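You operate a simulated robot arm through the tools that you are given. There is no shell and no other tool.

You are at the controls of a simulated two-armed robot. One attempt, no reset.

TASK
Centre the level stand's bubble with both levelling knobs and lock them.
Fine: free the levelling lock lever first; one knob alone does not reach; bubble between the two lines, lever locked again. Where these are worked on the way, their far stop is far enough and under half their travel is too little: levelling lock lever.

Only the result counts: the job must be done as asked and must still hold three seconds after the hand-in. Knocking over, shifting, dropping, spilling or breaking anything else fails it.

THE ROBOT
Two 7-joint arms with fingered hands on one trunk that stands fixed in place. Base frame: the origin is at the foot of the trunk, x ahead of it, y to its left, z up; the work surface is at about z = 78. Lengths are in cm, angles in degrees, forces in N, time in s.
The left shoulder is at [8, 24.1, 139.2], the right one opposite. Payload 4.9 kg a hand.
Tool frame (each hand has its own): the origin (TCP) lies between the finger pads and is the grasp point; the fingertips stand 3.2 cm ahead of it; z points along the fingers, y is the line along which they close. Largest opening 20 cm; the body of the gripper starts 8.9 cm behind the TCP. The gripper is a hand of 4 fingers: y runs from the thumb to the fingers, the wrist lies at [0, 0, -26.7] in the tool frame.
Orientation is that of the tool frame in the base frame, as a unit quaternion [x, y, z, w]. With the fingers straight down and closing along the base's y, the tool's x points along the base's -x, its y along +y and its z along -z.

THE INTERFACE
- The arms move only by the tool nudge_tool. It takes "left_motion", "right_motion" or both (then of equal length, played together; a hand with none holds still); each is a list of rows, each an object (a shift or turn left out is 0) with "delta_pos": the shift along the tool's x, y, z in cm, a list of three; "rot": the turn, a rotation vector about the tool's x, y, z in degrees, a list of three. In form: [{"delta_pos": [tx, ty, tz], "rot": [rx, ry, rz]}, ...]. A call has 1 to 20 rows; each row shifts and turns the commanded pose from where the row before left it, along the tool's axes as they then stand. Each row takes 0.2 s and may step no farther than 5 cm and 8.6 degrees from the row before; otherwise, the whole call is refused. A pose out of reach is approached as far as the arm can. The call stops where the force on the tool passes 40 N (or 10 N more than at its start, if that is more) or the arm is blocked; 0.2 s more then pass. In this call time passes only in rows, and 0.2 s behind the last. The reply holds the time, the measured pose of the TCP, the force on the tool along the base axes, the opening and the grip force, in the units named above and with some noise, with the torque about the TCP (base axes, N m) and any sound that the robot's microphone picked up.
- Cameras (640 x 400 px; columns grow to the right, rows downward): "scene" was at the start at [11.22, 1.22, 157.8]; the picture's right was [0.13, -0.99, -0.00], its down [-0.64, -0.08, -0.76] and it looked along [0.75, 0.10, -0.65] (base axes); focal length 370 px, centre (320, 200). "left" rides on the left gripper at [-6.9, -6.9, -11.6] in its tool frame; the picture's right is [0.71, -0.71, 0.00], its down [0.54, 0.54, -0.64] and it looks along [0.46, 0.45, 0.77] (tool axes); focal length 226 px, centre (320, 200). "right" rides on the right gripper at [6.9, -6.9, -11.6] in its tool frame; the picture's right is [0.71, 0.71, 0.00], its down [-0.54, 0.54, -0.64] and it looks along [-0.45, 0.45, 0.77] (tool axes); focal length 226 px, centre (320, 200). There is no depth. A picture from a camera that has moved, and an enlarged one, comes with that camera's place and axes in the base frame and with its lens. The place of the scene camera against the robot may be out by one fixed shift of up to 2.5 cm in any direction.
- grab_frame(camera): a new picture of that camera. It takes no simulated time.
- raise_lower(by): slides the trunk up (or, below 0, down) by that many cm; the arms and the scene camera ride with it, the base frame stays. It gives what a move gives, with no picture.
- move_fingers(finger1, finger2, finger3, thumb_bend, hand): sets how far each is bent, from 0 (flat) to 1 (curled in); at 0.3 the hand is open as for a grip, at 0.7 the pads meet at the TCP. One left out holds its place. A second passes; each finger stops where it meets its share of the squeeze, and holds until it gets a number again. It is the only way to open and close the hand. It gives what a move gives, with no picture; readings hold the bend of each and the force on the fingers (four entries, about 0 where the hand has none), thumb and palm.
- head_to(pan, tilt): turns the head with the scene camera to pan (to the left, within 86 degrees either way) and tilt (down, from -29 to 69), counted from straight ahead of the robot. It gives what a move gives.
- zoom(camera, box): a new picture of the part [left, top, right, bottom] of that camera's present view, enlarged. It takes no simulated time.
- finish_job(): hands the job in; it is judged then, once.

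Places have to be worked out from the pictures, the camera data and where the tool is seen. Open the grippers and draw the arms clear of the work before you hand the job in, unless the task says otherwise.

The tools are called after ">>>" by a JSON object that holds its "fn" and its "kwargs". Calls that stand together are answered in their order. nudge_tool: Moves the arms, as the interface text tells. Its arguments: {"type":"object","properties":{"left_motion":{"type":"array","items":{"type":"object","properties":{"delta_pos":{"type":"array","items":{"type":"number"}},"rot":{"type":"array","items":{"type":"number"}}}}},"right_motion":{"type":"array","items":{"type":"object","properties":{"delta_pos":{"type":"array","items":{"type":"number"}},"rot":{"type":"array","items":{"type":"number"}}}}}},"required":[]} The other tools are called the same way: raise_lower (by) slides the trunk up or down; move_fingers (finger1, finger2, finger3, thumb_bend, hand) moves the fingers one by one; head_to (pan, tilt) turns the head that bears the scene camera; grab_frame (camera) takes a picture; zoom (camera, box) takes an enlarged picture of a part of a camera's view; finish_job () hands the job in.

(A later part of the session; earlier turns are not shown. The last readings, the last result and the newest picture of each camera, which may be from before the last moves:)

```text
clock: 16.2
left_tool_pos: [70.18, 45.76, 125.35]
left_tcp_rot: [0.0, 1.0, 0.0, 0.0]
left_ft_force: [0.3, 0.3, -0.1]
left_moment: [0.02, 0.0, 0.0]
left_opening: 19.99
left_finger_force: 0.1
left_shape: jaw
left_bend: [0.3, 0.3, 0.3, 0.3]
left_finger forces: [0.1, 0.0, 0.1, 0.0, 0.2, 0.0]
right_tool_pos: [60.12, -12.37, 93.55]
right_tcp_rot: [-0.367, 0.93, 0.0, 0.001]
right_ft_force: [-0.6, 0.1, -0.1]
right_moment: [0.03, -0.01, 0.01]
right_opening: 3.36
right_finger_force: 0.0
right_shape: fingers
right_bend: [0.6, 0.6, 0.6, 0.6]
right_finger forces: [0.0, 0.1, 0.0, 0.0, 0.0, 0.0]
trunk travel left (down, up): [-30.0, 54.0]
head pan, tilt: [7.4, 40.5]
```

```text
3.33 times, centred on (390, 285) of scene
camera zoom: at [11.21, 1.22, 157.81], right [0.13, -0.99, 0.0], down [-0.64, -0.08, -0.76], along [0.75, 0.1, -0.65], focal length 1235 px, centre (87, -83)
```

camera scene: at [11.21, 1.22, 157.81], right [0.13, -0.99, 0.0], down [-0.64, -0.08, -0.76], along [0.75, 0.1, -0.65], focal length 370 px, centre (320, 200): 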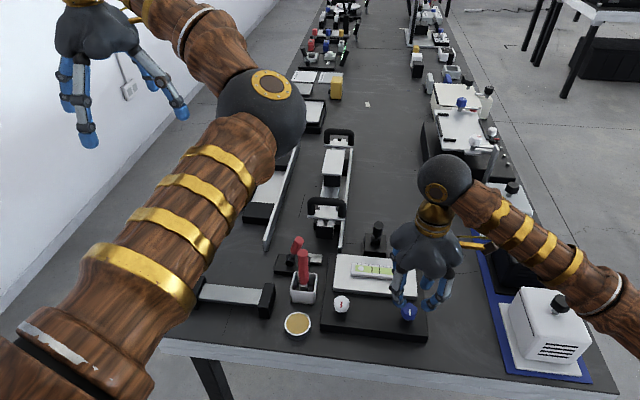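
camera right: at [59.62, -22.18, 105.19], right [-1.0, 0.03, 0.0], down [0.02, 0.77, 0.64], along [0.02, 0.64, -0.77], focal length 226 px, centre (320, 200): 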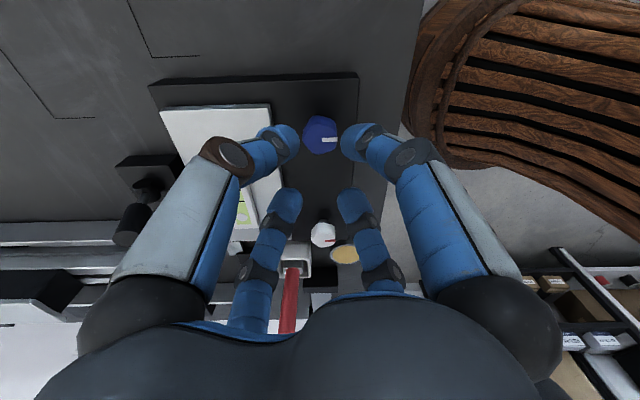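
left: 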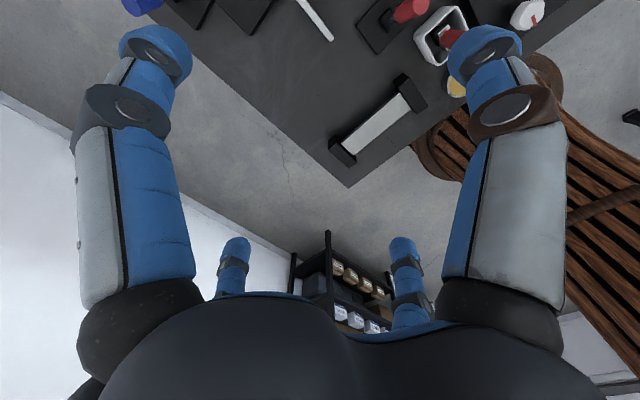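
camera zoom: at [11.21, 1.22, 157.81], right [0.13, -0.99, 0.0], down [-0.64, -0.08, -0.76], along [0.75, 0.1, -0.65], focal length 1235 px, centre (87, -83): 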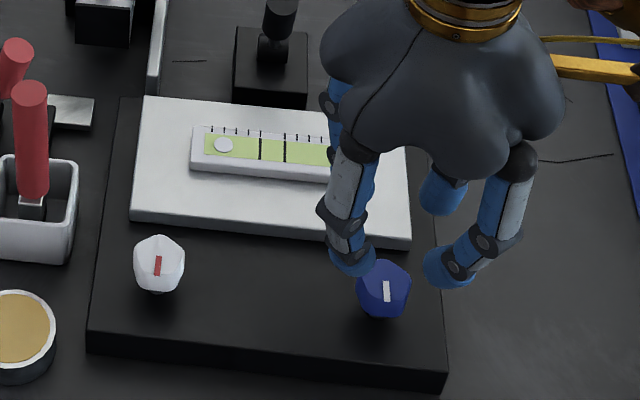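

Knob centre confirmed at (59.9, -12.35, 84) and the vial remains visible to the scene camera. I descend to TCP z≈85.6 around the knob.

>>> {"fn": "nudge_tool", "kwargs": {"right_motion": [{"delta_pos": [0.14, 0.13, 2]}, {"delta_pos": [0, 0, 2]}, {"delta_pos": [0, 0, 2]}, {"delta_pos": [0, 0, 1]}, {"delta_pos": [0, 0, 1]}]}}

>>> {"fn": "zoom", "kwargs": {"camera": "right", "box": [240, 90, 400, 240]}}

>>> {"fn": "zoom", "kwargs": {"camera": "scene", "box": [325, 225, 455, 345]}}

```text
clock: 17.4
left_tool_pos: [70.25, 45.81, 125.3]
left_tcp_rot: [-0.001, 1.0, 0.0, -0.001]
left_ft_force: [-0.6, 0.6, -0.2]
left_moment: [0.0, 0.0, -0.02]
left_opening: 19.97
left_finger_force: 0.1
left_shape: jaw
left_bend: [0.3, 0.3, 0.3, 0.3]
left_finger forces: [0.0, 0.0, 0.0, 0.1, 0.0, 0.0]
right_tool_pos: [59.91, -12.31, 85.53]
right_tcp_rot: [-0.367, 0.93, 0.0, 0.0]
right_ft_force: [0.2, 0.1, -0.9]
right_moment: [-0.01, -0.01, -0.02]
right_opening: 3.36
right_finger_force: 0.1
right_shape: fingers
right_bend: [0.6, 0.6, 0.6, 0.6]
right_finger forces: [0.1, 0.0, 0.0, 0.1, 0.0, 0.0]
trunk travel left (down, up): [-30.0, 54.0]
head pan, tilt: [7.4, 40.5]
```

```text
2.67 times, centred on (320, 165) of right
camera zoom: at [59.44, -22.2, 97.2], right [-1.0, 0.03, 0.0], down [0.03, 0.77, 0.64], along [0.02, 0.64, -0.77], focal length 603 px, centre (320, 293)
```

zoom: 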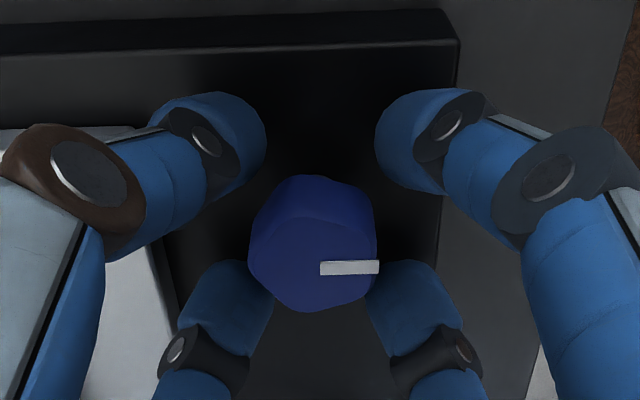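

```text
3.33 times, centred on (390, 285) of scene
camera zoom: at [11.22, 1.24, 157.81], right [0.13, -0.99, 0.0], down [-0.64, -0.08, -0.76], along [0.75, 0.1, -0.65], focal length 1235 px, centre (87, -83)
```

zoom: 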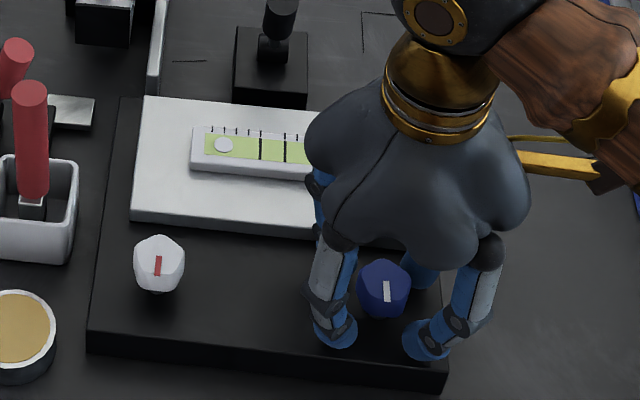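

The fingers straddle the knob cleanly. I lower 0.9 cm more and close all four fingers onto the knob.

>>> {"fn": "nudge_tool", "kwargs": {"right_motion": [{"delta_pos": [0, 0, 0.5]}, {"delta_pos": [0, 0, 0.4]}]}}

>>> {"fn": "move_fingers", "kwargs": {"hand": "right", "finger1": 0.7, "finger2": 0.7, "finger3": 0.7, "thumb_bend": 0.7}}

>>> {"fn": "zoom", "kwargs": {"camera": "right", "box": [240, 90, 400, 240]}}

```text
clock: 18.0
left_tool_pos: [69.96, 45.8, 125.56]
left_tcp_rot: [0.0, 1.0, 0.0, 0.001]
left_ft_force: [-0.4, -0.9, 0.3]
left_moment: [0.02, 0.0, 0.03]
left_opening: 20.0
left_finger_force: 0.1
left_shape: jaw
left_bend: [0.3, 0.3, 0.3, 0.3]
left_finger forces: [0.0, 0.1, 0.0, 0.1, 0.0, 0.1]
right_tool_pos: [59.83, -12.35, 85.07]
right_tcp_rot: [-0.367, 0.93, -0.001, 0.002]
right_ft_force: [0.8, 0.4, 30.3]
right_moment: [0.12, 0.07, -0.02]
right_opening: 3.26
right_finger_force: 14.9
right_shape: fingers
right_bend: [0.6, 0.6, 0.6, 0.6]
right_finger forces: [10.5, 6.9, 10.7, 0.0, 2.4, 0.0]
trunk travel left (down, up): [-30.0, 54.0]
head pan, tilt: [7.4, 40.5]
```

```text
clock: 19.0
left_tool_pos: [70.15, 45.77, 125.38]
left_tcp_rot: [0.0, 1.0, 0.0, 0.001]
left_ft_force: [0.7, 0.2, -0.5]
left_moment: [-0.01, 0.02, -0.01]
left_opening: 19.97
left_finger_force: 0.0
left_shape: jaw
left_bend: [0.3, 0.3, 0.3, 0.3]
left_finger forces: [0.1, 0.0, 0.1, 0.1, 0.0, 0.0]
right_tool_pos: [59.78, -12.4, 84.85]
right_tcp_rot: [-0.367, 0.93, 0.0, 0.002]
right_ft_force: [7.2, -7.0, 26.3]
right_moment: [-0.38, -0.53, -0.02]
right_opening: 1.88
right_finger_force: 31.9
right_shape: fingers
right_bend: [0.65, 0.66, 0.65, 0.65]
right_finger forces: [11.4, 6.4, 19.8, 0.0, 26.1, 0.0]
trunk travel left (down, up): [-30.0, 54.0]
head pan, tilt: [7.4, 40.5]
```

```text
2.67 times, centred on (320, 165) of right
camera zoom: at [59.36, -22.26, 96.46], right [-1.0, 0.04, 0.0], down [0.03, 0.77, 0.64], along [0.02, 0.64, -0.77], focal length 603 px, centre (320, 293)
```

zoom: 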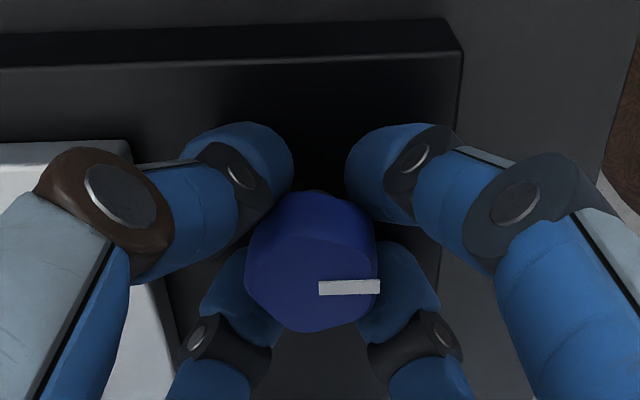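

The fingertips pressed on the stand's base (26–30 N up), so I loosen, raise 0.7 cm and re-grip.

>>> {"fn": "move_fingers", "kwargs": {"hand": "right", "finger1": 0.61, "finger2": 0.61, "finger3": 0.61, "thumb_bend": 0.61}}

>>> {"fn": "nudge_tool", "kwargs": {"right_motion": [{"delta_pos": [0, 0, -0.8]}]}}

>>> {"fn": "move_fingers", "kwargs": {"hand": "right", "finger1": 0.69, "finger2": 0.69, "finger3": 0.69, "thumb_bend": 0.69}}

>>> {"fn": "zoom", "kwargs": {"camera": "right", "box": [240, 90, 400, 240]}}

>>> {"fn": "zoom", "kwargs": {"camera": "scene", "box": [325, 225, 455, 345]}}

```text
clock: 20.0
left_tool_pos: [70.0, 45.84, 125.38]
left_tcp_rot: [0.0, 1.0, 0.0, 0.001]
left_ft_force: [-0.1, 0.5, 0.3]
left_moment: [-0.02, 0.05, 0.0]
left_opening: 20.0
left_finger_force: 0.0
left_shape: jaw
left_bend: [0.3, 0.3, 0.3, 0.3]
left_finger forces: [0.0, 0.0, 0.0, 0.1, 0.1, 0.0]
right_tool_pos: [59.69, -12.31, 84.91]
right_tcp_rot: [-0.367, 0.93, -0.001, 0.0]
right_ft_force: [-0.7, -0.7, 28.5]
right_moment: [-0.13, 0.04, -0.02]
right_opening: 2.25
right_finger_force: 17.4
right_shape: fingers
right_bend: [0.63, 0.62, 0.63, 0.62]
right_finger forces: [6.8, 5.8, 6.3, 0.1, 15.5, 0.0]
trunk travel left (down, up): [-30.0, 54.0]
head pan, tilt: [7.4, 40.5]
```

```text
clock: 20.4
left_tool_pos: [70.36, 45.75, 125.22]
left_tcp_rot: [0.0, 1.0, 0.0, -0.001]
left_ft_force: [-0.2, 0.2, -0.4]
left_moment: [-0.02, 0.04, -0.01]
left_opening: 19.96
left_finger_force: 0.0
left_shape: jaw
left_bend: [0.3, 0.3, 0.3, 0.3]
left_finger forces: [0.1, 0.0, 0.0, 0.0, 0.0, 0.1]
right_tool_pos: [59.94, -12.25, 85.37]
right_tcp_rot: [-0.367, 0.93, 0.001, -0.002]
right_ft_force: [-0.5, -1.0, -0.8]
right_moment: [0.0, -0.01, 0.01]
right_opening: 2.89
right_finger_force: 0.0
right_shape: fingers
right_bend: [0.61, 0.61, 0.61, 0.61]
right_finger forces: [0.0, 0.0, 0.0, 0.0, 0.1, 0.1]
trunk travel left (down, up): [-30.0, 54.0]
head pan, tilt: [7.4, 40.5]
```

```text
clock: 21.4
left_tool_pos: [70.33, 45.66, 125.08]
left_tcp_rot: [0.0, 1.0, 0.0, 0.0]
left_ft_force: [0.0, -0.4, 0.4]
left_moment: [0.01, -0.01, 0.0]
left_opening: 19.95
left_finger_force: 0.0
left_shape: jaw
left_bend: [0.3, 0.3, 0.3, 0.3]
left_finger forces: [0.0, 0.0, 0.1, 0.1, 0.1, 0.0]
right_tool_pos: [59.94, -12.46, 85.37]
right_tcp_rot: [-0.367, 0.93, 0.0, -0.001]
right_ft_force: [2.4, -3.3, -6.7]
right_moment: [-0.05, -0.06, 0.02]
right_opening: 2.17
right_finger_force: 14.5
right_shape: fingers
right_bend: [0.65, 0.65, 0.65, 0.65]
right_finger forces: [6.3, 5.7, 6.2, 0.0, 10.3, 0.0]
trunk travel left (down, up): [-30.0, 54.0]
head pan, tilt: [7.4, 40.5]
```

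```text
2.67 times, centred on (320, 165) of right
camera zoom: at [59.47, -22.22, 97.06], right [-1.0, 0.03, 0.0], down [0.03, 0.77, 0.64], along [0.02, 0.64, -0.77], focal length 603 px, centre (320, 293)
```

zoom: 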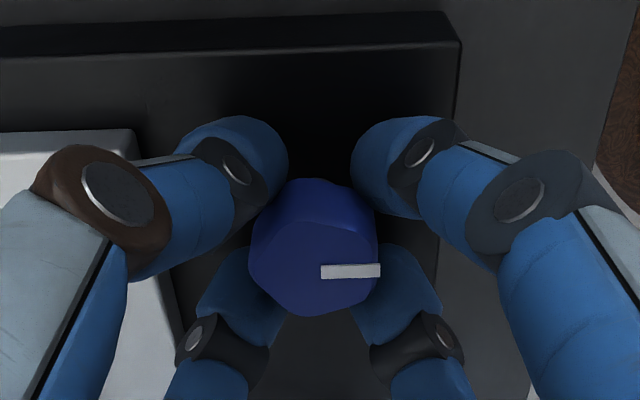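

```text
3.33 times, centred on (390, 285) of scene
camera zoom: at [11.32, 1.18, 157.79], right [0.13, -0.99, 0.0], down [-0.64, -0.08, -0.76], along [0.75, 0.1, -0.65], focal length 1235 px, centre (87, -83)
```

zoom: 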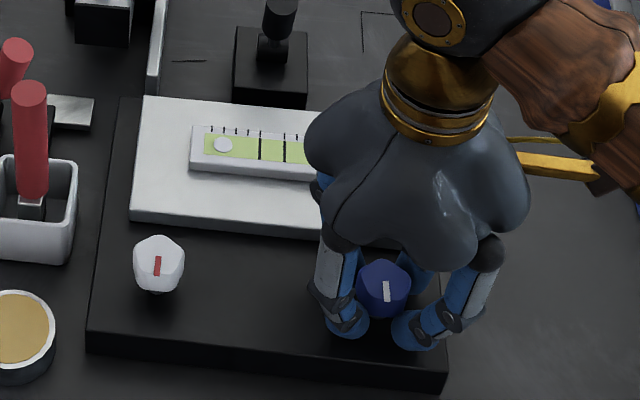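

The knob is gripped by all four fingers (~6 N each) with no base contact. I turn it +17° about tool z (clockwise from above) and check pointer and bubble.

>>> {"fn": "nudge_tool", "kwargs": {"right_motion": [{"rot": [0, 0, 5]}, {"rot": [0, 0, 6]}, {"rot": [0, 0, 6]}]}}

>>> {"fn": "zoom", "kwargs": {"camera": "scene", "box": [325, 225, 455, 345]}}

>>> {"fn": "zoom", "kwargs": {"camera": "right", "box": [240, 90, 400, 240]}}

```text
clock: 22.2
left_tool_pos: [70.34, 45.69, 125.31]
left_tcp_rot: [0.0, 1.0, 0.0, 0.0]
left_ft_force: [1.3, 0.7, 0.3]
left_moment: [0.03, 0.03, 0.02]
left_opening: 19.99
left_finger_force: 0.1
left_shape: jaw
left_bend: [0.3, 0.3, 0.3, 0.3]
left_finger forces: [0.0, 0.1, 0.1, 0.0, 0.0, 0.1]
right_tool_pos: [59.99, -12.34, 85.46]
right_tcp_rot: [-0.225, 0.974, 0.0, -0.001]
right_ft_force: [3.1, -3.5, -6.5]
right_moment: [-0.08, -0.1, 0.08]
right_opening: 2.15
right_finger_force: 14.4
right_shape: fingers
right_bend: [0.65, 0.65, 0.65, 0.65]
right_finger forces: [6.5, 5.6, 6.2, 0.0, 10.9, 0.0]
trunk travel left (down, up): [-30.0, 54.0]
head pan, tilt: [7.4, 40.5]
```

```text
3.33 times, centred on (390, 285) of scene
camera zoom: at [11.3, 1.19, 157.8], right [0.13, -0.99, 0.0], down [-0.64, -0.08, -0.76], along [0.75, 0.1, -0.65], focal length 1235 px, centre (87, -83)
```

zoom: 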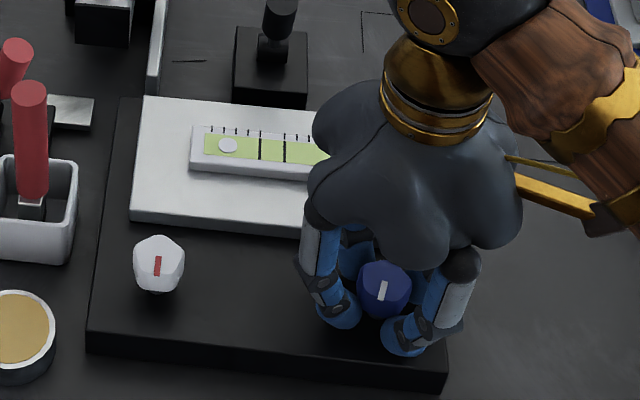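

```text
2.67 times, centred on (320, 165) of right
camera zoom: at [56.65, -21.65, 97.06], right [-0.95, 0.33, 0.0], down [0.25, 0.72, 0.64], along [0.21, 0.61, -0.77], focal length 603 px, centre (320, 293)
```

zoom: 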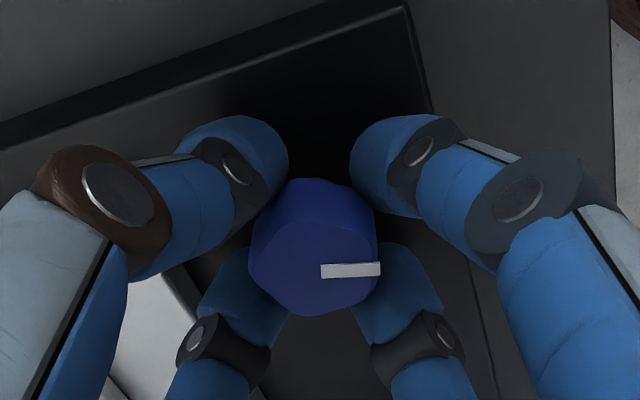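

The knob turns with the hand and the bubble moved right (from px 223 to 228) toward the lines (260–284). I keep turning in the same direction.

>>> {"fn": "nudge_tool", "kwargs": {"right_motion": [{"rot": [0, 0, 7]}, {"rot": [0, 0, 7]}, {"rot": [0, 0, 7]}, {"rot": [0, 0, 7]}, {"rot": [0, 0, 7]}, {"rot": [0, 0, 7]}, {"rot": [0, 0, 7]}, {"rot": [0, 0, 7]}, {"rot": [0, 0, 7]}, {"rot": [0, 0, 7]}]}}

>>> {"fn": "zoom", "kwargs": {"camera": "scene", "box": [325, 225, 455, 345]}}

>>> {"fn": "zoom", "kwargs": {"camera": "right", "box": [240, 90, 400, 240]}}

```text
clock: 24.4
left_tool_pos: [70.28, 45.64, 125.25]
left_tcp_rot: [0.0, 1.0, 0.001, 0.0]
left_ft_force: [-0.2, 1.2, -0.7]
left_moment: [-0.01, -0.04, 0.02]
left_opening: 20.02
left_finger_force: 0.1
left_shape: jaw
left_bend: [0.3, 0.3, 0.3, 0.3]
left_finger forces: [0.0, 0.0, 0.0, 0.0, 0.0, 0.0]
right_tool_pos: [59.95, -12.33, 85.48]
right_tcp_rot: [0.376, 0.927, 0.0, 0.0]
right_ft_force: [7.6, -4.3, 0.4]
right_moment: [-0.11, -0.3, 0.04]
right_opening: 2.11
right_finger_force: 15.5
right_shape: fingers
right_bend: [0.65, 0.65, 0.64, 0.65]
right_finger forces: [5.5, 8.4, 8.8, 0.0, 8.7, 0.1]
trunk travel left (down, up): [-30.0, 54.0]
head pan, tilt: [7.4, 40.5]
```

```text
3.33 times, centred on (390, 285) of scene
camera zoom: at [11.32, 1.17, 157.8], right [0.13, -0.99, 0.0], down [-0.64, -0.08, -0.76], along [0.75, 0.1, -0.65], focal length 1235 px, centre (87, -83)
```

zoom: 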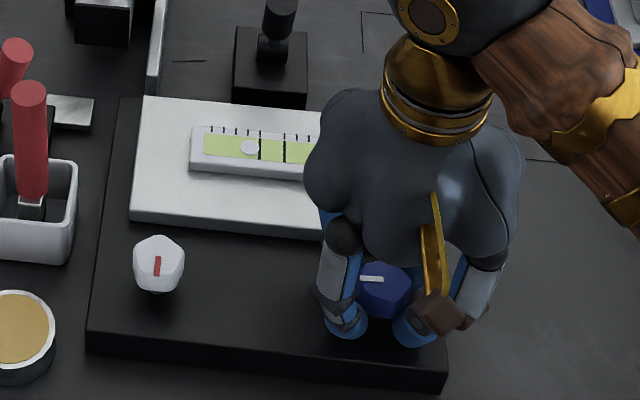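

```text
2.67 times, centred on (320, 165) of right
camera zoom: at [50.11, -12.64, 97.04], right [-0.02, 1.0, 0.0], down [0.77, 0.01, 0.64], along [0.64, 0.01, -0.77], focal length 603 px, centre (320, 293)
```

zoom: 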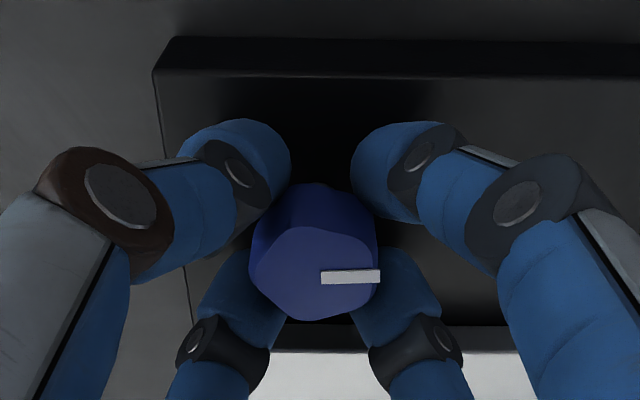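

The bubble has advanced to px 249 after 87° of turn, with the pointer now facing left. I continue turning in smaller chunk until a stop or the arm limit shows.

>>> {"fn": "nudge_tool", "kwargs": {"right_motion": [{"rot": [0, 0, 6]}, {"rot": [0, 0, 6]}, {"rot": [0, 0, 6]}, {"rot": [0, 0, 6]}, {"rot": [0, 0, 6]}]}}

>>> {"fn": "zoom", "kwargs": {"camera": "scene", "box": [325, 225, 455, 345]}}

>>> {"fn": "zoom", "kwargs": {"camera": "right", "box": [240, 90, 400, 240]}}

```text
clock: 25.6
left_tool_pos: [70.23, 45.64, 125.32]
left_tcp_rot: [0.0, 1.0, 0.0, 0.0]
left_ft_force: [0.9, -0.8, 0.3]
left_moment: [0.02, -0.01, 0.03]
left_opening: 19.99
left_finger_force: 0.1
left_shape: jaw
left_bend: [0.3, 0.3, 0.3, 0.3]
left_finger forces: [0.0, 0.0, 0.0, 0.0, 0.1, 0.0]
right_tool_pos: [59.91, -12.43, 85.43]
right_tcp_rot: [0.602, 0.799, -0.001, 0.0]
right_ft_force: [7.4, -6.3, -2.5]
right_moment: [-0.2, -0.32, 0.02]
right_opening: 2.07
right_finger_force: 15.7
right_shape: fingers
right_bend: [0.65, 0.65, 0.64, 0.65]
right_finger forces: [5.2, 9.2, 9.0, 0.0, 7.6, 0.0]
trunk travel left (down, up): [-30.0, 54.0]
head pan, tilt: [7.4, 40.5]
```

```text
3.33 times, centred on (390, 285) of scene
camera zoom: at [11.32, 1.15, 157.8], right [0.13, -0.99, 0.0], down [-0.64, -0.08, -0.76], along [0.75, 0.1, -0.65], focal length 1235 px, centre (87, -83)
```

zoom: 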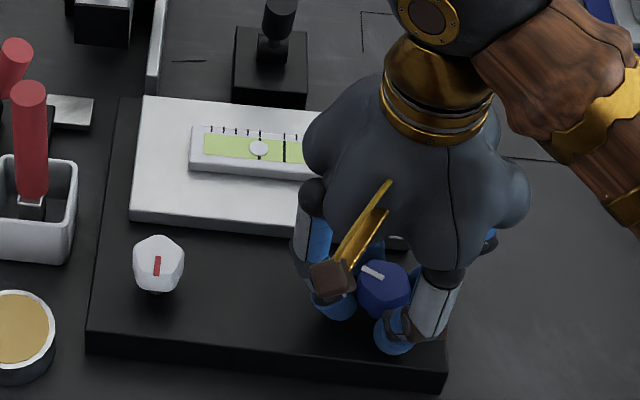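

```text
2.67 times, centred on (320, 165) of right
camera zoom: at [51.3, -7.75, 97.06], right [0.49, 0.87, 0.0], down [0.67, -0.37, 0.64], along [0.56, -0.31, -0.77], focal length 603 px, centre (320, 293)
```

zoom: 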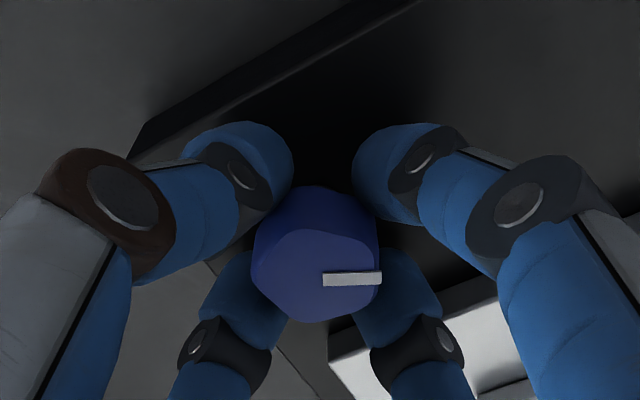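

The bubble is now at the left line (px 259) after 117° on blue, smoothly and with no stop. I release blue gently and lift, leaving the remainder for the white knob.

>>> {"fn": "move_fingers", "kwargs": {"hand": "right", "finger1": 0.61, "finger2": 0.61, "finger3": 0.61, "thumb_bend": 0.61}}

>>> {"fn": "nudge_tool", "kwargs": {"right_motion": [{"delta_pos": [0, 0, -1]}, {"delta_pos": [0, 0, -1.5]}, {"delta_pos": [0, 0, -2]}, {"delta_pos": [0, 0, -3]}, {"delta_pos": [0, 0, -3]}, {"delta_pos": [0, 0, -3]}, {"delta_pos": [0, 0, -3]}]}}

>>> {"fn": "zoom", "kwargs": {"camera": "scene", "box": [325, 225, 455, 345]}}

>>> {"fn": "grab_frame", "kwargs": {"camera": "right"}}

```text
clock: 26.6
left_tool_pos: [70.3, 45.68, 125.33]
left_tcp_rot: [0.0, 1.0, 0.0, 0.0]
left_ft_force: [-1.0, -0.3, -0.6]
left_moment: [0.02, 0.04, 0.01]
left_opening: 20.01
left_finger_force: 0.1
left_shape: jaw
left_bend: [0.3, 0.3, 0.3, 0.3]
left_finger forces: [0.0, 0.0, 0.0, 0.0, 0.1, 0.1]
right_tool_pos: [59.75, -12.31, 85.48]
right_tcp_rot: [0.602, 0.799, 0.0, 0.0]
right_ft_force: [0.7, 1.2, 0.0]
right_moment: [0.0, 0.0, 0.01]
right_opening: 2.95
right_finger_force: 0.1
right_shape: fingers
right_bend: [0.61, 0.61, 0.61, 0.61]
right_finger forces: [0.0, 0.0, 0.0, 0.0, 0.1, 0.1]
trunk travel left (down, up): [-30.0, 54.0]
head pan, tilt: [7.4, 40.5]
```

```text
clock: 28.2
left_tool_pos: [70.08, 45.8, 125.41]
left_tcp_rot: [-0.001, 1.0, 0.0, 0.0]
left_ft_force: [-0.6, 0.4, -0.1]
left_moment: [0.01, 0.0, 0.01]
left_opening: 19.97
left_finger_force: 0.1
left_shape: jaw
left_bend: [0.3, 0.3, 0.3, 0.3]
left_finger forces: [0.0, 0.1, 0.0, 0.0, 0.0, 0.0]
right_tool_pos: [59.91, -12.28, 101.96]
right_tcp_rot: [0.602, 0.799, 0.0, 0.0]
right_ft_force: [-0.1, 0.3, -0.8]
right_moment: [0.0, 0.01, 0.01]
right_opening: 2.96
right_finger_force: 0.1
right_shape: fingers
right_bend: [0.61, 0.61, 0.61, 0.61]
right_finger forces: [0.0, 0.1, 0.0, 0.0, 0.1, 0.0]
trunk travel left (down, up): [-30.0, 54.0]
head pan, tilt: [7.4, 40.5]
```

```text
3.33 times, centred on (390, 285) of scene
camera zoom: at [11.17, 1.27, 157.8], right [0.13, -0.99, 0.0], down [-0.64, -0.08, -0.76], along [0.75, 0.1, -0.65], focal length 1235 px, centre (87, -83)
```

zoom: 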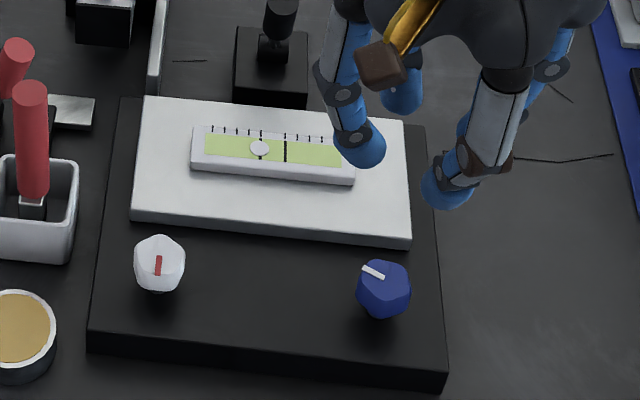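

```text
taken
camera right: at [51.24, -7.65, 113.69], right [0.48, 0.88, 0.0], down [0.67, -0.37, 0.64], along [0.56, -0.31, -0.77], focal length 226 px, centre (320, 200)
```

right: 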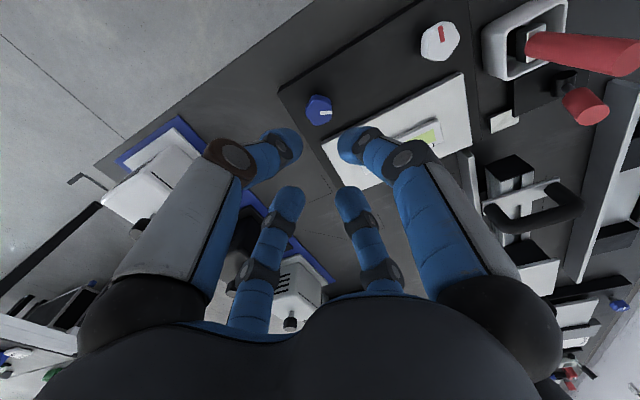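

The bubble sits on the left line after release. I now carry the right hand (keeping this yaw, which keeps the fingers away from the red-handled tool) over the white knob at z≈102.

>>> {"fn": "nudge_tool", "kwargs": {"right_motion": [{"delta_pos": [3.61, 0.94, 0]}, {"delta_pos": [3.61, 0.94, 0]}, {"delta_pos": [3.61, 0.94, 0]}, {"delta_pos": [3.61, 0.94, 0]}]}}

>>> {"fn": "grab_frame", "kwargs": {"camera": "right"}}

>>> {"fn": "grab_frame", "kwargs": {"camera": "scene"}}

```text
clock: 29.2
left_tool_pos: [70.3, 46.03, 125.17]
left_tcp_rot: [0.0, 1.0, -0.001, 0.0]
left_ft_force: [0.6, 0.7, 0.2]
left_moment: [-0.07, -0.01, -0.03]
left_opening: 20.0
left_finger_force: 0.0
left_shape: jaw
left_bend: [0.3, 0.3, 0.3, 0.3]
left_finger forces: [0.0, 0.1, 0.0, 0.0, 0.1, 0.0]
right_tool_pos: [59.51, 2.78, 102.01]
right_tcp_rot: [0.601, 0.799, -0.001, 0.0]
right_ft_force: [-0.6, 0.3, 0.6]
right_moment: [-0.05, -0.01, 0.01]
right_opening: 2.95
right_finger_force: 0.0
right_shape: fingers
right_bend: [0.61, 0.61, 0.61, 0.61]
right_finger forces: [0.0, 0.1, 0.1, 0.0, 0.0, 0.0]
trunk travel left (down, up): [-30.0, 54.0]
head pan, tilt: [7.4, 40.5]
```

```text
taken
camera right: at [50.87, 7.44, 113.6], right [0.48, 0.87, 0.0], down [0.67, -0.37, 0.64], along [0.56, -0.31, -0.77], focal length 226 px, centre (320, 200)
```

right: 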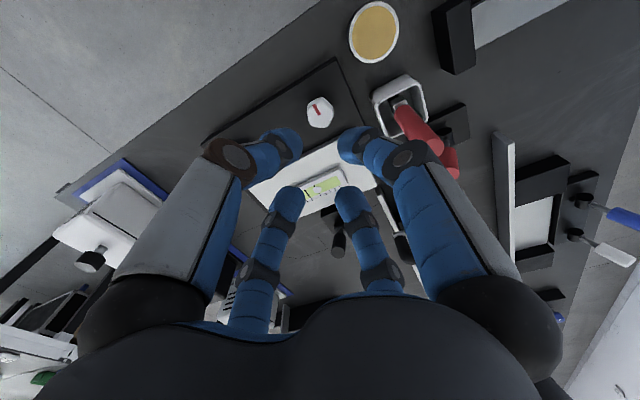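

```text
taken
camera scene: at [11.26, 1.49, 157.8], right [0.13, -0.99, 0.0], down [-0.64, -0.09, -0.76], along [0.75, 0.1, -0.65], focal length 370 px, centre (320, 200)
```

scene: 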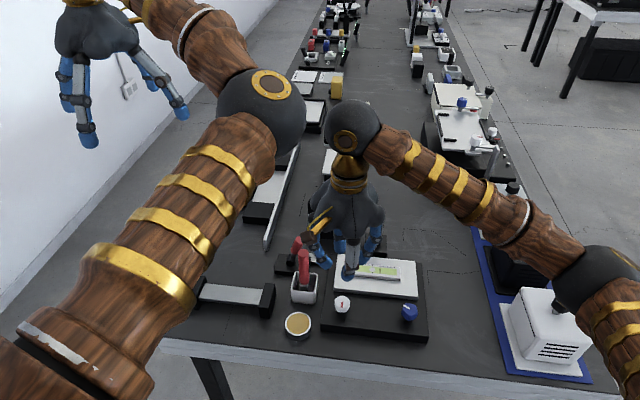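

The vial is visible between the far fingers of the right camera. I zoom to refine the white knob's centre.

>>> {"fn": "zoom", "kwargs": {"camera": "right", "box": [285, 80, 355, 140]}}

>>> {"fn": "zoom", "kwargs": {"camera": "right", "box": [350, 60, 470, 180]}}

```text
6.67 times, centred on (320, 110) of right
camera zoom: at [50.87, 7.44, 113.6], right [0.48, 0.87, 0.0], down [0.67, -0.37, 0.64], along [0.56, -0.31, -0.77], focal length 1507 px, centre (320, 800)
```

zoom: 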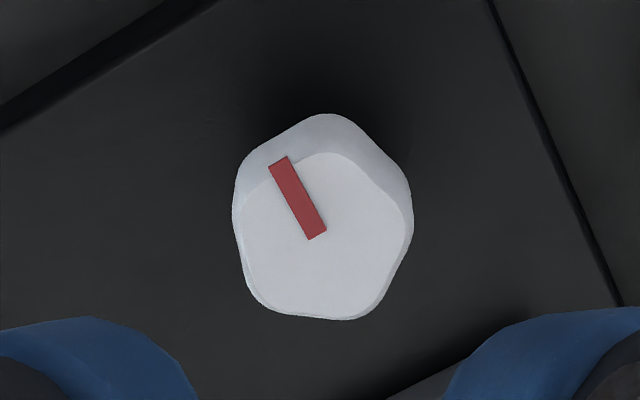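

```text
3.33 times, centred on (410, 120) of right
camera zoom: at [50.87, 7.44, 113.6], right [0.48, 0.87, 0.0], down [0.67, -0.37, 0.64], along [0.56, -0.31, -0.77], focal length 754 px, centre (20, 467)
```

zoom: 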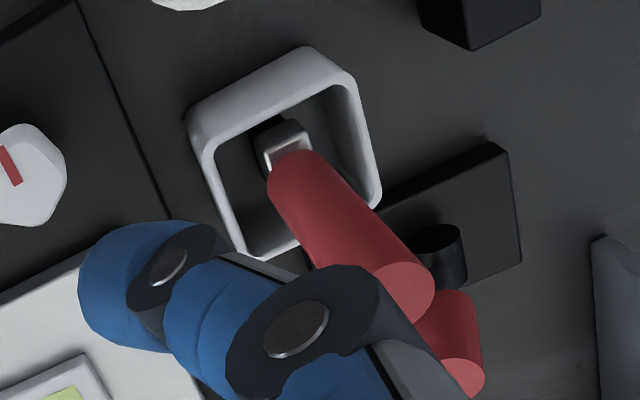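

The white knob looks to be near (59.9, 2.5); the red handle top is at about (65.2, 12.2, 93), outside the hand's radius. I descend partway and re-measure.

>>> {"fn": "nudge_tool", "kwargs": {"right_motion": [{"delta_pos": [-0.32, 0.22, 2]}, {"delta_pos": [0, 0, 2]}, {"delta_pos": [0, 0, 2]}, {"delta_pos": [0, 0, 2]}]}}

>>> {"fn": "zoom", "kwargs": {"camera": "right", "box": [280, 90, 360, 160]}}

>>> {"fn": "grab_frame", "kwargs": {"camera": "right"}}

>>> {"fn": "zoom", "kwargs": {"camera": "scene", "box": [270, 180, 440, 345]}}

```text
clock: 30.2
left_tool_pos: [70.24, 45.8, 125.27]
left_tcp_rot: [0.0, 1.0, 0.0, 0.0]
left_ft_force: [0.4, -0.2, -0.5]
left_moment: [-0.01, 0.01, 0.02]
left_opening: 20.01
left_finger_force: 0.0
left_shape: jaw
left_bend: [0.3, 0.3, 0.3, 0.3]
left_finger forces: [0.0, 0.1, 0.0, 0.0, 0.1, 0.0]
right_tool_pos: [59.78, 2.46, 94.09]
right_tcp_rot: [0.601, 0.799, -0.001, -0.001]
right_ft_force: [-0.2, -0.2, 0.2]
right_moment: [-0.03, 0.02, 0.01]
right_opening: 2.95
right_finger_force: 0.1
right_shape: fingers
right_bend: [0.61, 0.61, 0.61, 0.61]
right_finger forces: [0.1, 0.0, 0.1, 0.1, 0.0, 0.0]
trunk travel left (down, up): [-30.0, 54.0]
head pan, tilt: [7.4, 40.5]
```

```text
5.71 times, centred on (320, 125) of right
camera zoom: at [51.12, 6.97, 105.6], right [0.48, 0.88, 0.0], down [0.67, -0.37, 0.64], along [0.56, -0.31, -0.77], focal length 1292 px, centre (320, 629)
```

zoom: 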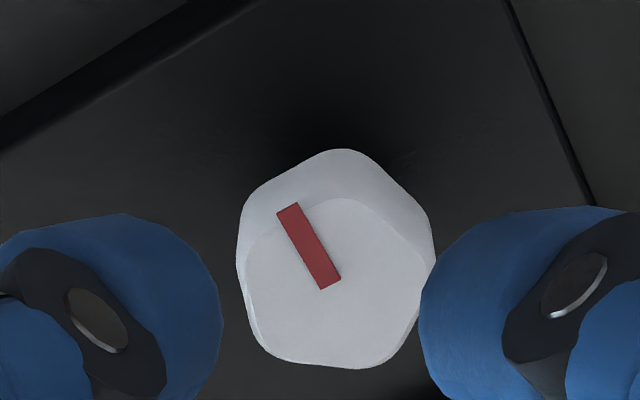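

```text
taken
camera right: at [51.12, 6.97, 105.6], right [0.48, 0.88, 0.0], down [0.67, -0.37, 0.64], along [0.56, -0.31, -0.77], focal length 226 px, centre (320, 200)
```

right: 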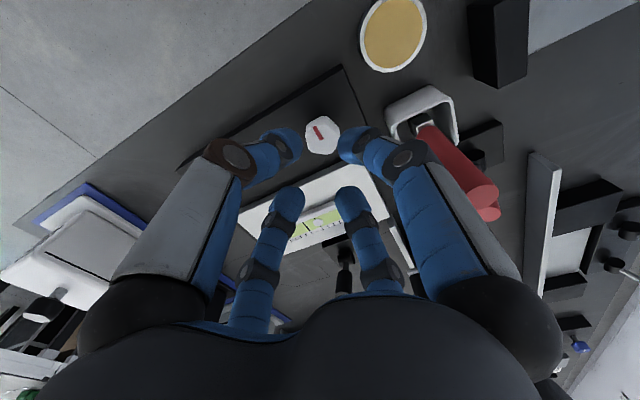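

```text
2.42 times, centred on (355, 262) of scene
camera zoom: at [11.25, 1.25, 157.81], right [0.13, -0.99, 0.0], down [-0.64, -0.08, -0.76], along [0.75, 0.1, -0.65], focal length 898 px, centre (235, 48)
```

zoom: 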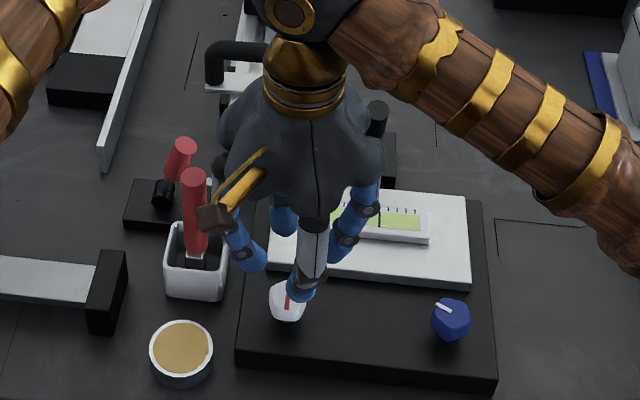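

The gold bracket is just the camera mount, clear of the red handle. I refine the white knob's centre to (60.05, 2.35) and descend to TCP z≈86.1.

>>> {"fn": "nudge_tool", "kwargs": {"right_motion": [{"delta_pos": [-0.2, 0.23, 2]}, {"delta_pos": [0, 0, 2]}, {"delta_pos": [0, 0, 2]}, {"delta_pos": [0, 0, 1]}, {"delta_pos": [0, 0, 1]}]}}

>>> {"fn": "grab_frame", "kwargs": {"camera": "right"}}

>>> {"fn": "zoom", "kwargs": {"camera": "scene", "box": [270, 180, 440, 345]}}

```text
clock: 31.4
left_tool_pos: [70.23, 45.75, 125.45]
left_tcp_rot: [0.0, 1.0, -0.001, 0.0]
left_ft_force: [0.0, -0.2, 0.1]
left_moment: [-0.01, 0.01, 0.01]
left_opening: 20.0
left_finger_force: 0.1
left_shape: jaw
left_bend: [0.3, 0.3, 0.3, 0.3]
left_finger forces: [0.0, 0.0, 0.0, 0.0, 0.1, 0.0]
right_tool_pos: [60.04, 2.14, 86.05]
right_tcp_rot: [0.601, 0.8, 0.0, 0.0]
right_ft_force: [0.3, 0.9, -0.1]
right_moment: [0.01, -0.02, -0.01]
right_opening: 2.96
right_finger_force: 0.2
right_shape: fingers
right_bend: [0.61, 0.61, 0.61, 0.61]
right_finger forces: [0.1, 0.0, 0.0, 0.1, 0.1, 0.1]
trunk travel left (down, up): [-30.0, 54.0]
head pan, tilt: [7.4, 40.5]
```

```text
taken
camera right: at [51.44, 6.83, 97.62], right [0.48, 0.88, 0.0], down [0.67, -0.37, 0.64], along [0.56, -0.31, -0.77], focal length 226 px, centre (320, 200)
```

right: 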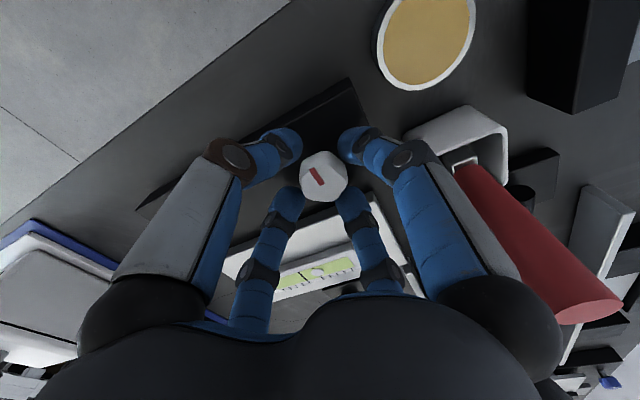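

```text
2.42 times, centred on (355, 262) of scene
camera zoom: at [11.21, 1.25, 157.81], right [0.13, -0.99, 0.0], down [-0.64, -0.08, -0.76], along [0.75, 0.1, -0.65], focal length 898 px, centre (235, 48)
```

zoom: 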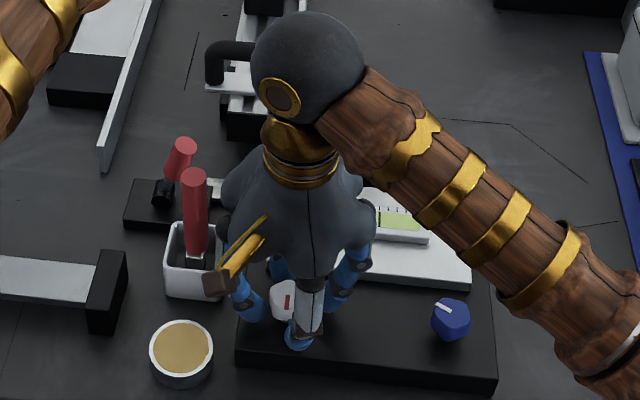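

No contact forces; the vial is visible below the knob between the fingers. I check how close the red handle is to the near-right finger before gripping.

>>> {"fn": "zoom", "kwargs": {"camera": "right", "box": [420, 140, 640, 340]}}

>>> {"fn": "zoom", "kwargs": {"camera": "right", "box": [260, 140, 390, 300]}}

>>> {"fn": "zoom", "kwargs": {"camera": "scene", "box": [290, 210, 370, 290]}}

```text
2.00 times, centred on (530, 240) of right
camera zoom: at [51.44, 6.83, 97.62], right [0.48, 0.88, 0.0], down [0.67, -0.37, 0.64], along [0.56, -0.31, -0.77], focal length 452 px, centre (-100, 120)
```

zoom: 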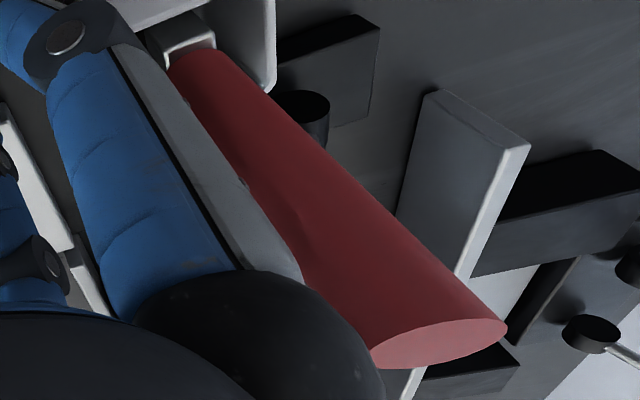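

```text
2.50 times, centred on (325, 220) of right
camera zoom: at [51.44, 6.83, 97.62], right [0.48, 0.88, 0.0], down [0.67, -0.37, 0.64], along [0.56, -0.31, -0.77], focal length 565 px, centre (308, 150)
```

zoom: 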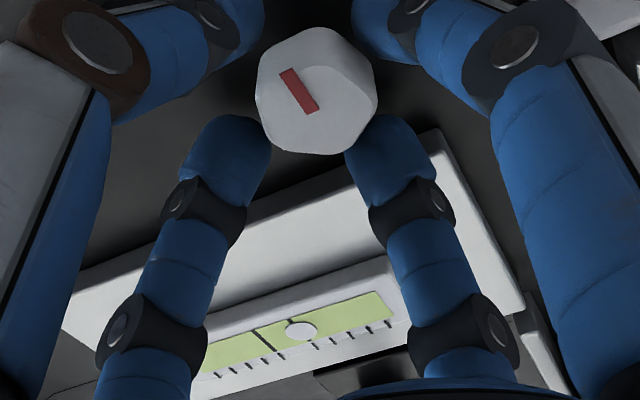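

```text
5.00 times, centred on (330, 250) of scene
camera zoom: at [11.21, 1.25, 157.81], right [0.13, -0.99, 0.0], down [-0.64, -0.08, -0.76], along [0.75, 0.1, -0.65], focal length 1852 px, centre (270, -50)
```

zoom: 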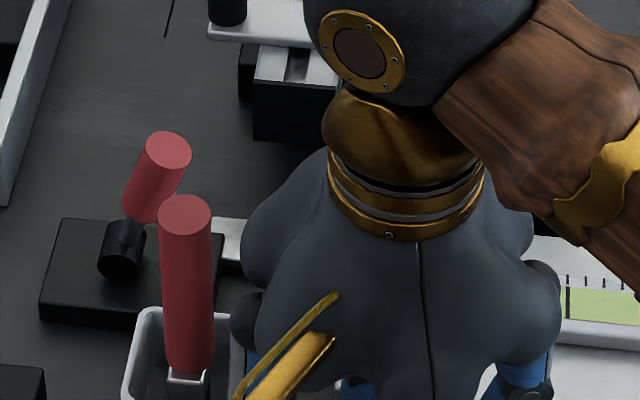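

The bubble and lines are clearly visible in this view, and the red handle has over 1 cm of gap. I nudge 0.2 cm to centre and close on the white knob.

>>> {"fn": "nudge_tool", "kwargs": {"right_motion": [{"delta_pos": [0.19, 0.05, 0]}]}}

>>> {"fn": "move_fingers", "kwargs": {"hand": "right", "finger1": 0.69, "finger2": 0.69, "finger3": 0.69, "thumb_bend": 0.69}}

>>> {"fn": "zoom", "kwargs": {"camera": "right", "box": [260, 140, 390, 300]}}

```text
clock: 31.8
left_tool_pos: [70.23, 45.7, 125.28]
left_tcp_rot: [0.0, 1.0, 0.0, 0.0]
left_ft_force: [-0.2, 0.0, 1.0]
left_moment: [0.0, -0.03, -0.03]
left_opening: 19.97
left_finger_force: 0.1
left_shape: jaw
left_bend: [0.3, 0.3, 0.3, 0.3]
left_finger forces: [0.1, 0.1, 0.0, 0.1, 0.1, 0.0]
right_tool_pos: [60.11, 2.45, 85.97]
right_tcp_rot: [0.601, 0.799, 0.0, 0.001]
right_ft_force: [0.0, -1.0, 0.5]
right_moment: [0.0, 0.02, -0.05]
right_opening: 2.94
right_finger_force: 0.2
right_shape: fingers
right_bend: [0.61, 0.61, 0.61, 0.61]
right_finger forces: [0.0, 0.1, 0.0, 0.1, 0.0, 0.0]
trunk travel left (down, up): [-30.0, 54.0]
head pan, tilt: [7.4, 40.5]
```

```text
clock: 32.8
left_tool_pos: [70.12, 45.74, 125.4]
left_tcp_rot: [0.0, 1.0, 0.0, 0.0]
left_ft_force: [0.7, 0.2, 0.3]
left_moment: [0.02, 0.0, 0.02]
left_opening: 20.0
left_finger_force: 0.0
left_shape: jaw
left_bend: [0.3, 0.3, 0.3, 0.3]
left_finger forces: [0.0, 0.0, 0.0, 0.1, 0.0, 0.1]
right_tool_pos: [59.96, 2.43, 85.97]
right_tcp_rot: [0.601, 0.799, 0.0, -0.001]
right_ft_force: [-3.5, -1.1, 1.7]
right_moment: [-0.03, 0.1, 0.0]
right_opening: 2.11
right_finger_force: 15.8
right_shape: fingers
right_bend: [0.64, 0.64, 0.65, 0.65]
right_finger forces: [7.3, 7.1, 6.3, 0.1, 10.5, 0.0]
trunk travel left (down, up): [-30.0, 54.0]
head pan, tilt: [7.4, 40.5]
```

```text
2.50 times, centred on (325, 220) of right
camera zoom: at [51.38, 7.03, 97.62], right [0.48, 0.88, 0.0], down [0.67, -0.37, 0.64], along [0.56, -0.31, -0.77], focal length 565 px, centre (308, 150)
```

zoom: 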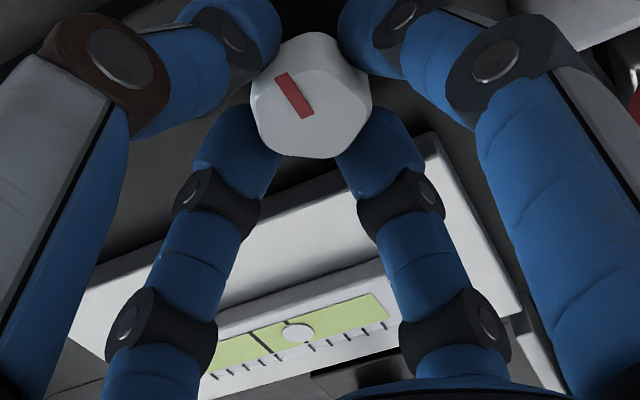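

White knob is firmly gripped. I test a -12° turn (counter-clockwise from above) and watch the bubble.

>>> {"fn": "nudge_tool", "kwargs": {"right_motion": [{"rot": [0, 0, -6]}, {"rot": [0, 0, -6]}]}}

>>> {"fn": "zoom", "kwargs": {"camera": "right", "box": [260, 140, 390, 300]}}

```text
clock: 33.4
left_tool_pos: [70.16, 45.8, 125.35]
left_tcp_rot: [0.001, 1.0, 0.0, 0.0]
left_ft_force: [0.4, 0.5, 0.9]
left_moment: [0.03, 0.01, -0.01]
left_opening: 20.0
left_finger_force: 0.1
left_shape: jaw
left_bend: [0.3, 0.3, 0.3, 0.3]
left_finger forces: [0.0, 0.1, 0.1, 0.0, 0.1, 0.0]
right_tool_pos: [60.02, 2.48, 85.98]
right_tcp_rot: [0.514, 0.858, 0.001, 0.0]
right_ft_force: [-2.2, -0.5, 2.7]
right_moment: [0.03, 0.05, -0.06]
right_opening: 2.13
right_finger_force: 16.1
right_shape: fingers
right_bend: [0.64, 0.64, 0.65, 0.65]
right_finger forces: [7.2, 7.6, 6.7, 0.1, 10.0, 0.0]
trunk travel left (down, up): [-30.0, 54.0]
head pan, tilt: [7.4, 40.5]
```

```text
2.50 times, centred on (325, 220) of right
camera zoom: at [50.58, 5.15, 97.61], right [0.29, 0.96, 0.0], down [0.73, -0.22, 0.64], along [0.62, -0.19, -0.77], focal length 565 px, centre (308, 150)
```

zoom: 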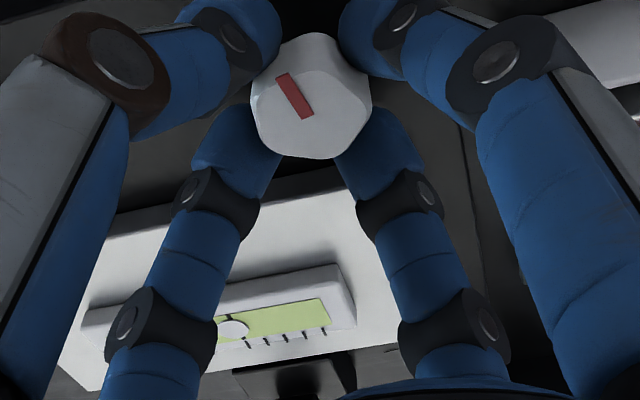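

I zoom closer to compare the bubble with the line underneath it.

>>> {"fn": "zoom", "kwargs": {"camera": "right", "box": [325, 255, 405, 300]}}

>>> {"fn": "zoom", "kwargs": {"camera": "right", "box": [335, 250, 400, 295]}}

>>> {"fn": "zoom", "kwargs": {"camera": "right", "box": [335, 255, 395, 292]}}

>>> {"fn": "zoom", "kwargs": {"camera": "right", "box": [335, 250, 410, 300]}}

>>> {"fn": "zoom", "kwargs": {"camera": "right", "box": [340, 255, 400, 290]}}

>>> {"fn": "zoom", "kwargs": {"camera": "right", "box": [330, 255, 410, 305]}}

```text
8.00 times, centred on (365, 278) of right
camera zoom: at [50.58, 5.15, 97.61], right [0.29, 0.96, 0.0], down [0.73, -0.22, 0.64], along [0.62, -0.19, -0.77], focal length 1808 px, centre (-40, -420)
```

zoom: 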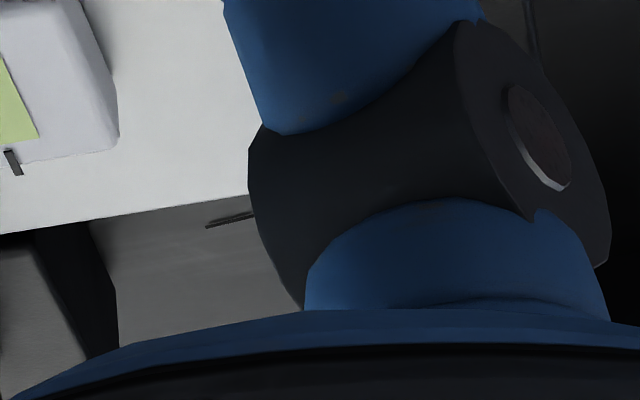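

```text
8.89 times, centred on (368, 272) of right
camera zoom: at [50.58, 5.15, 97.61], right [0.29, 0.96, 0.0], down [0.73, -0.22, 0.64], along [0.62, -0.19, -0.77], focal length 2009 px, centre (-102, -444)
```

zoom: 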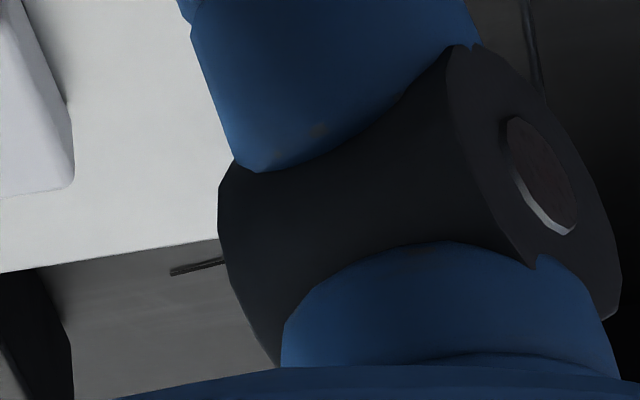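

```text
10.67 times, centred on (365, 274) of right
camera zoom: at [50.58, 5.15, 97.61], right [0.29, 0.96, 0.0], down [0.73, -0.22, 0.64], along [0.62, -0.19, -0.77], focal length 2411 px, centre (-160, -584)
```

zoom: 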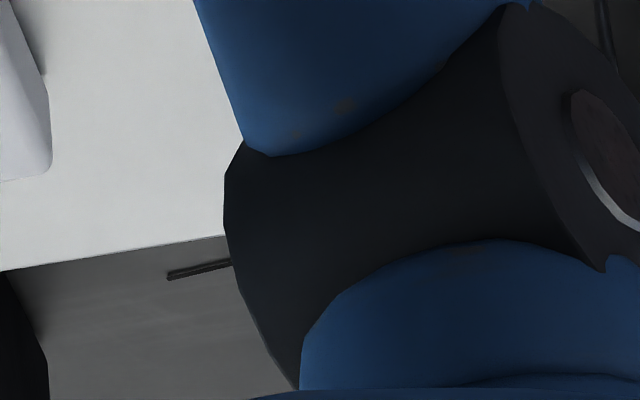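

```text
8.00 times, centred on (372, 275) of right
camera zoom: at [50.58, 5.15, 97.61], right [0.29, 0.96, 0.0], down [0.73, -0.22, 0.64], along [0.62, -0.19, -0.77], focal length 1808 px, centre (-100, -400)
```

zoom: 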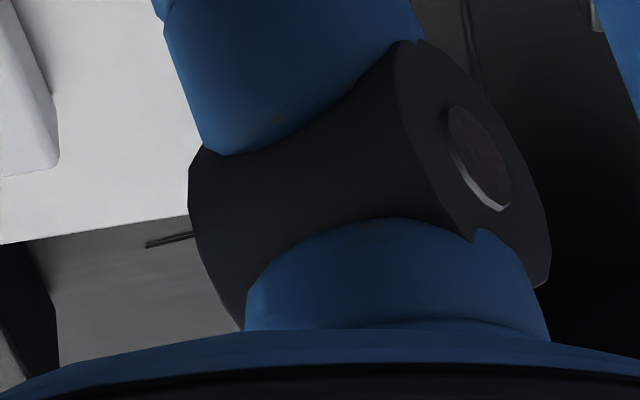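

```text
10.67 times, centred on (370, 272) of right
camera zoom: at [50.58, 5.15, 97.61], right [0.29, 0.96, 0.0], down [0.73, -0.22, 0.64], along [0.62, -0.19, -0.77], focal length 2411 px, centre (-213, -573)
```

zoom: 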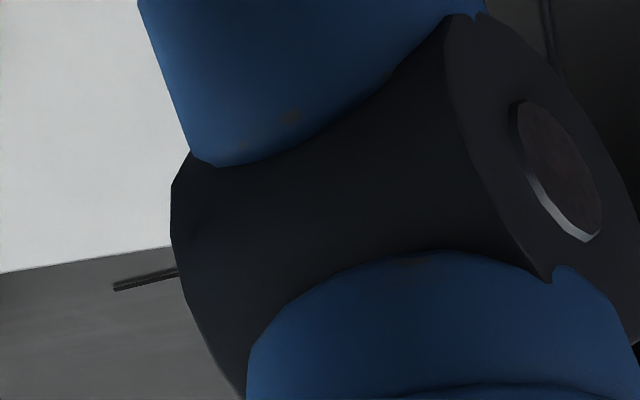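

```text
8.00 times, centred on (370, 280) of right
camera zoom: at [50.58, 5.15, 97.61], right [0.29, 0.96, 0.0], down [0.73, -0.22, 0.64], along [0.62, -0.19, -0.77], focal length 1808 px, centre (-80, -440)
```

zoom: 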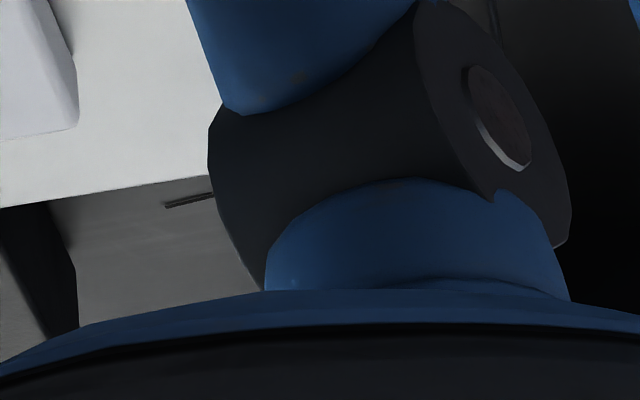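

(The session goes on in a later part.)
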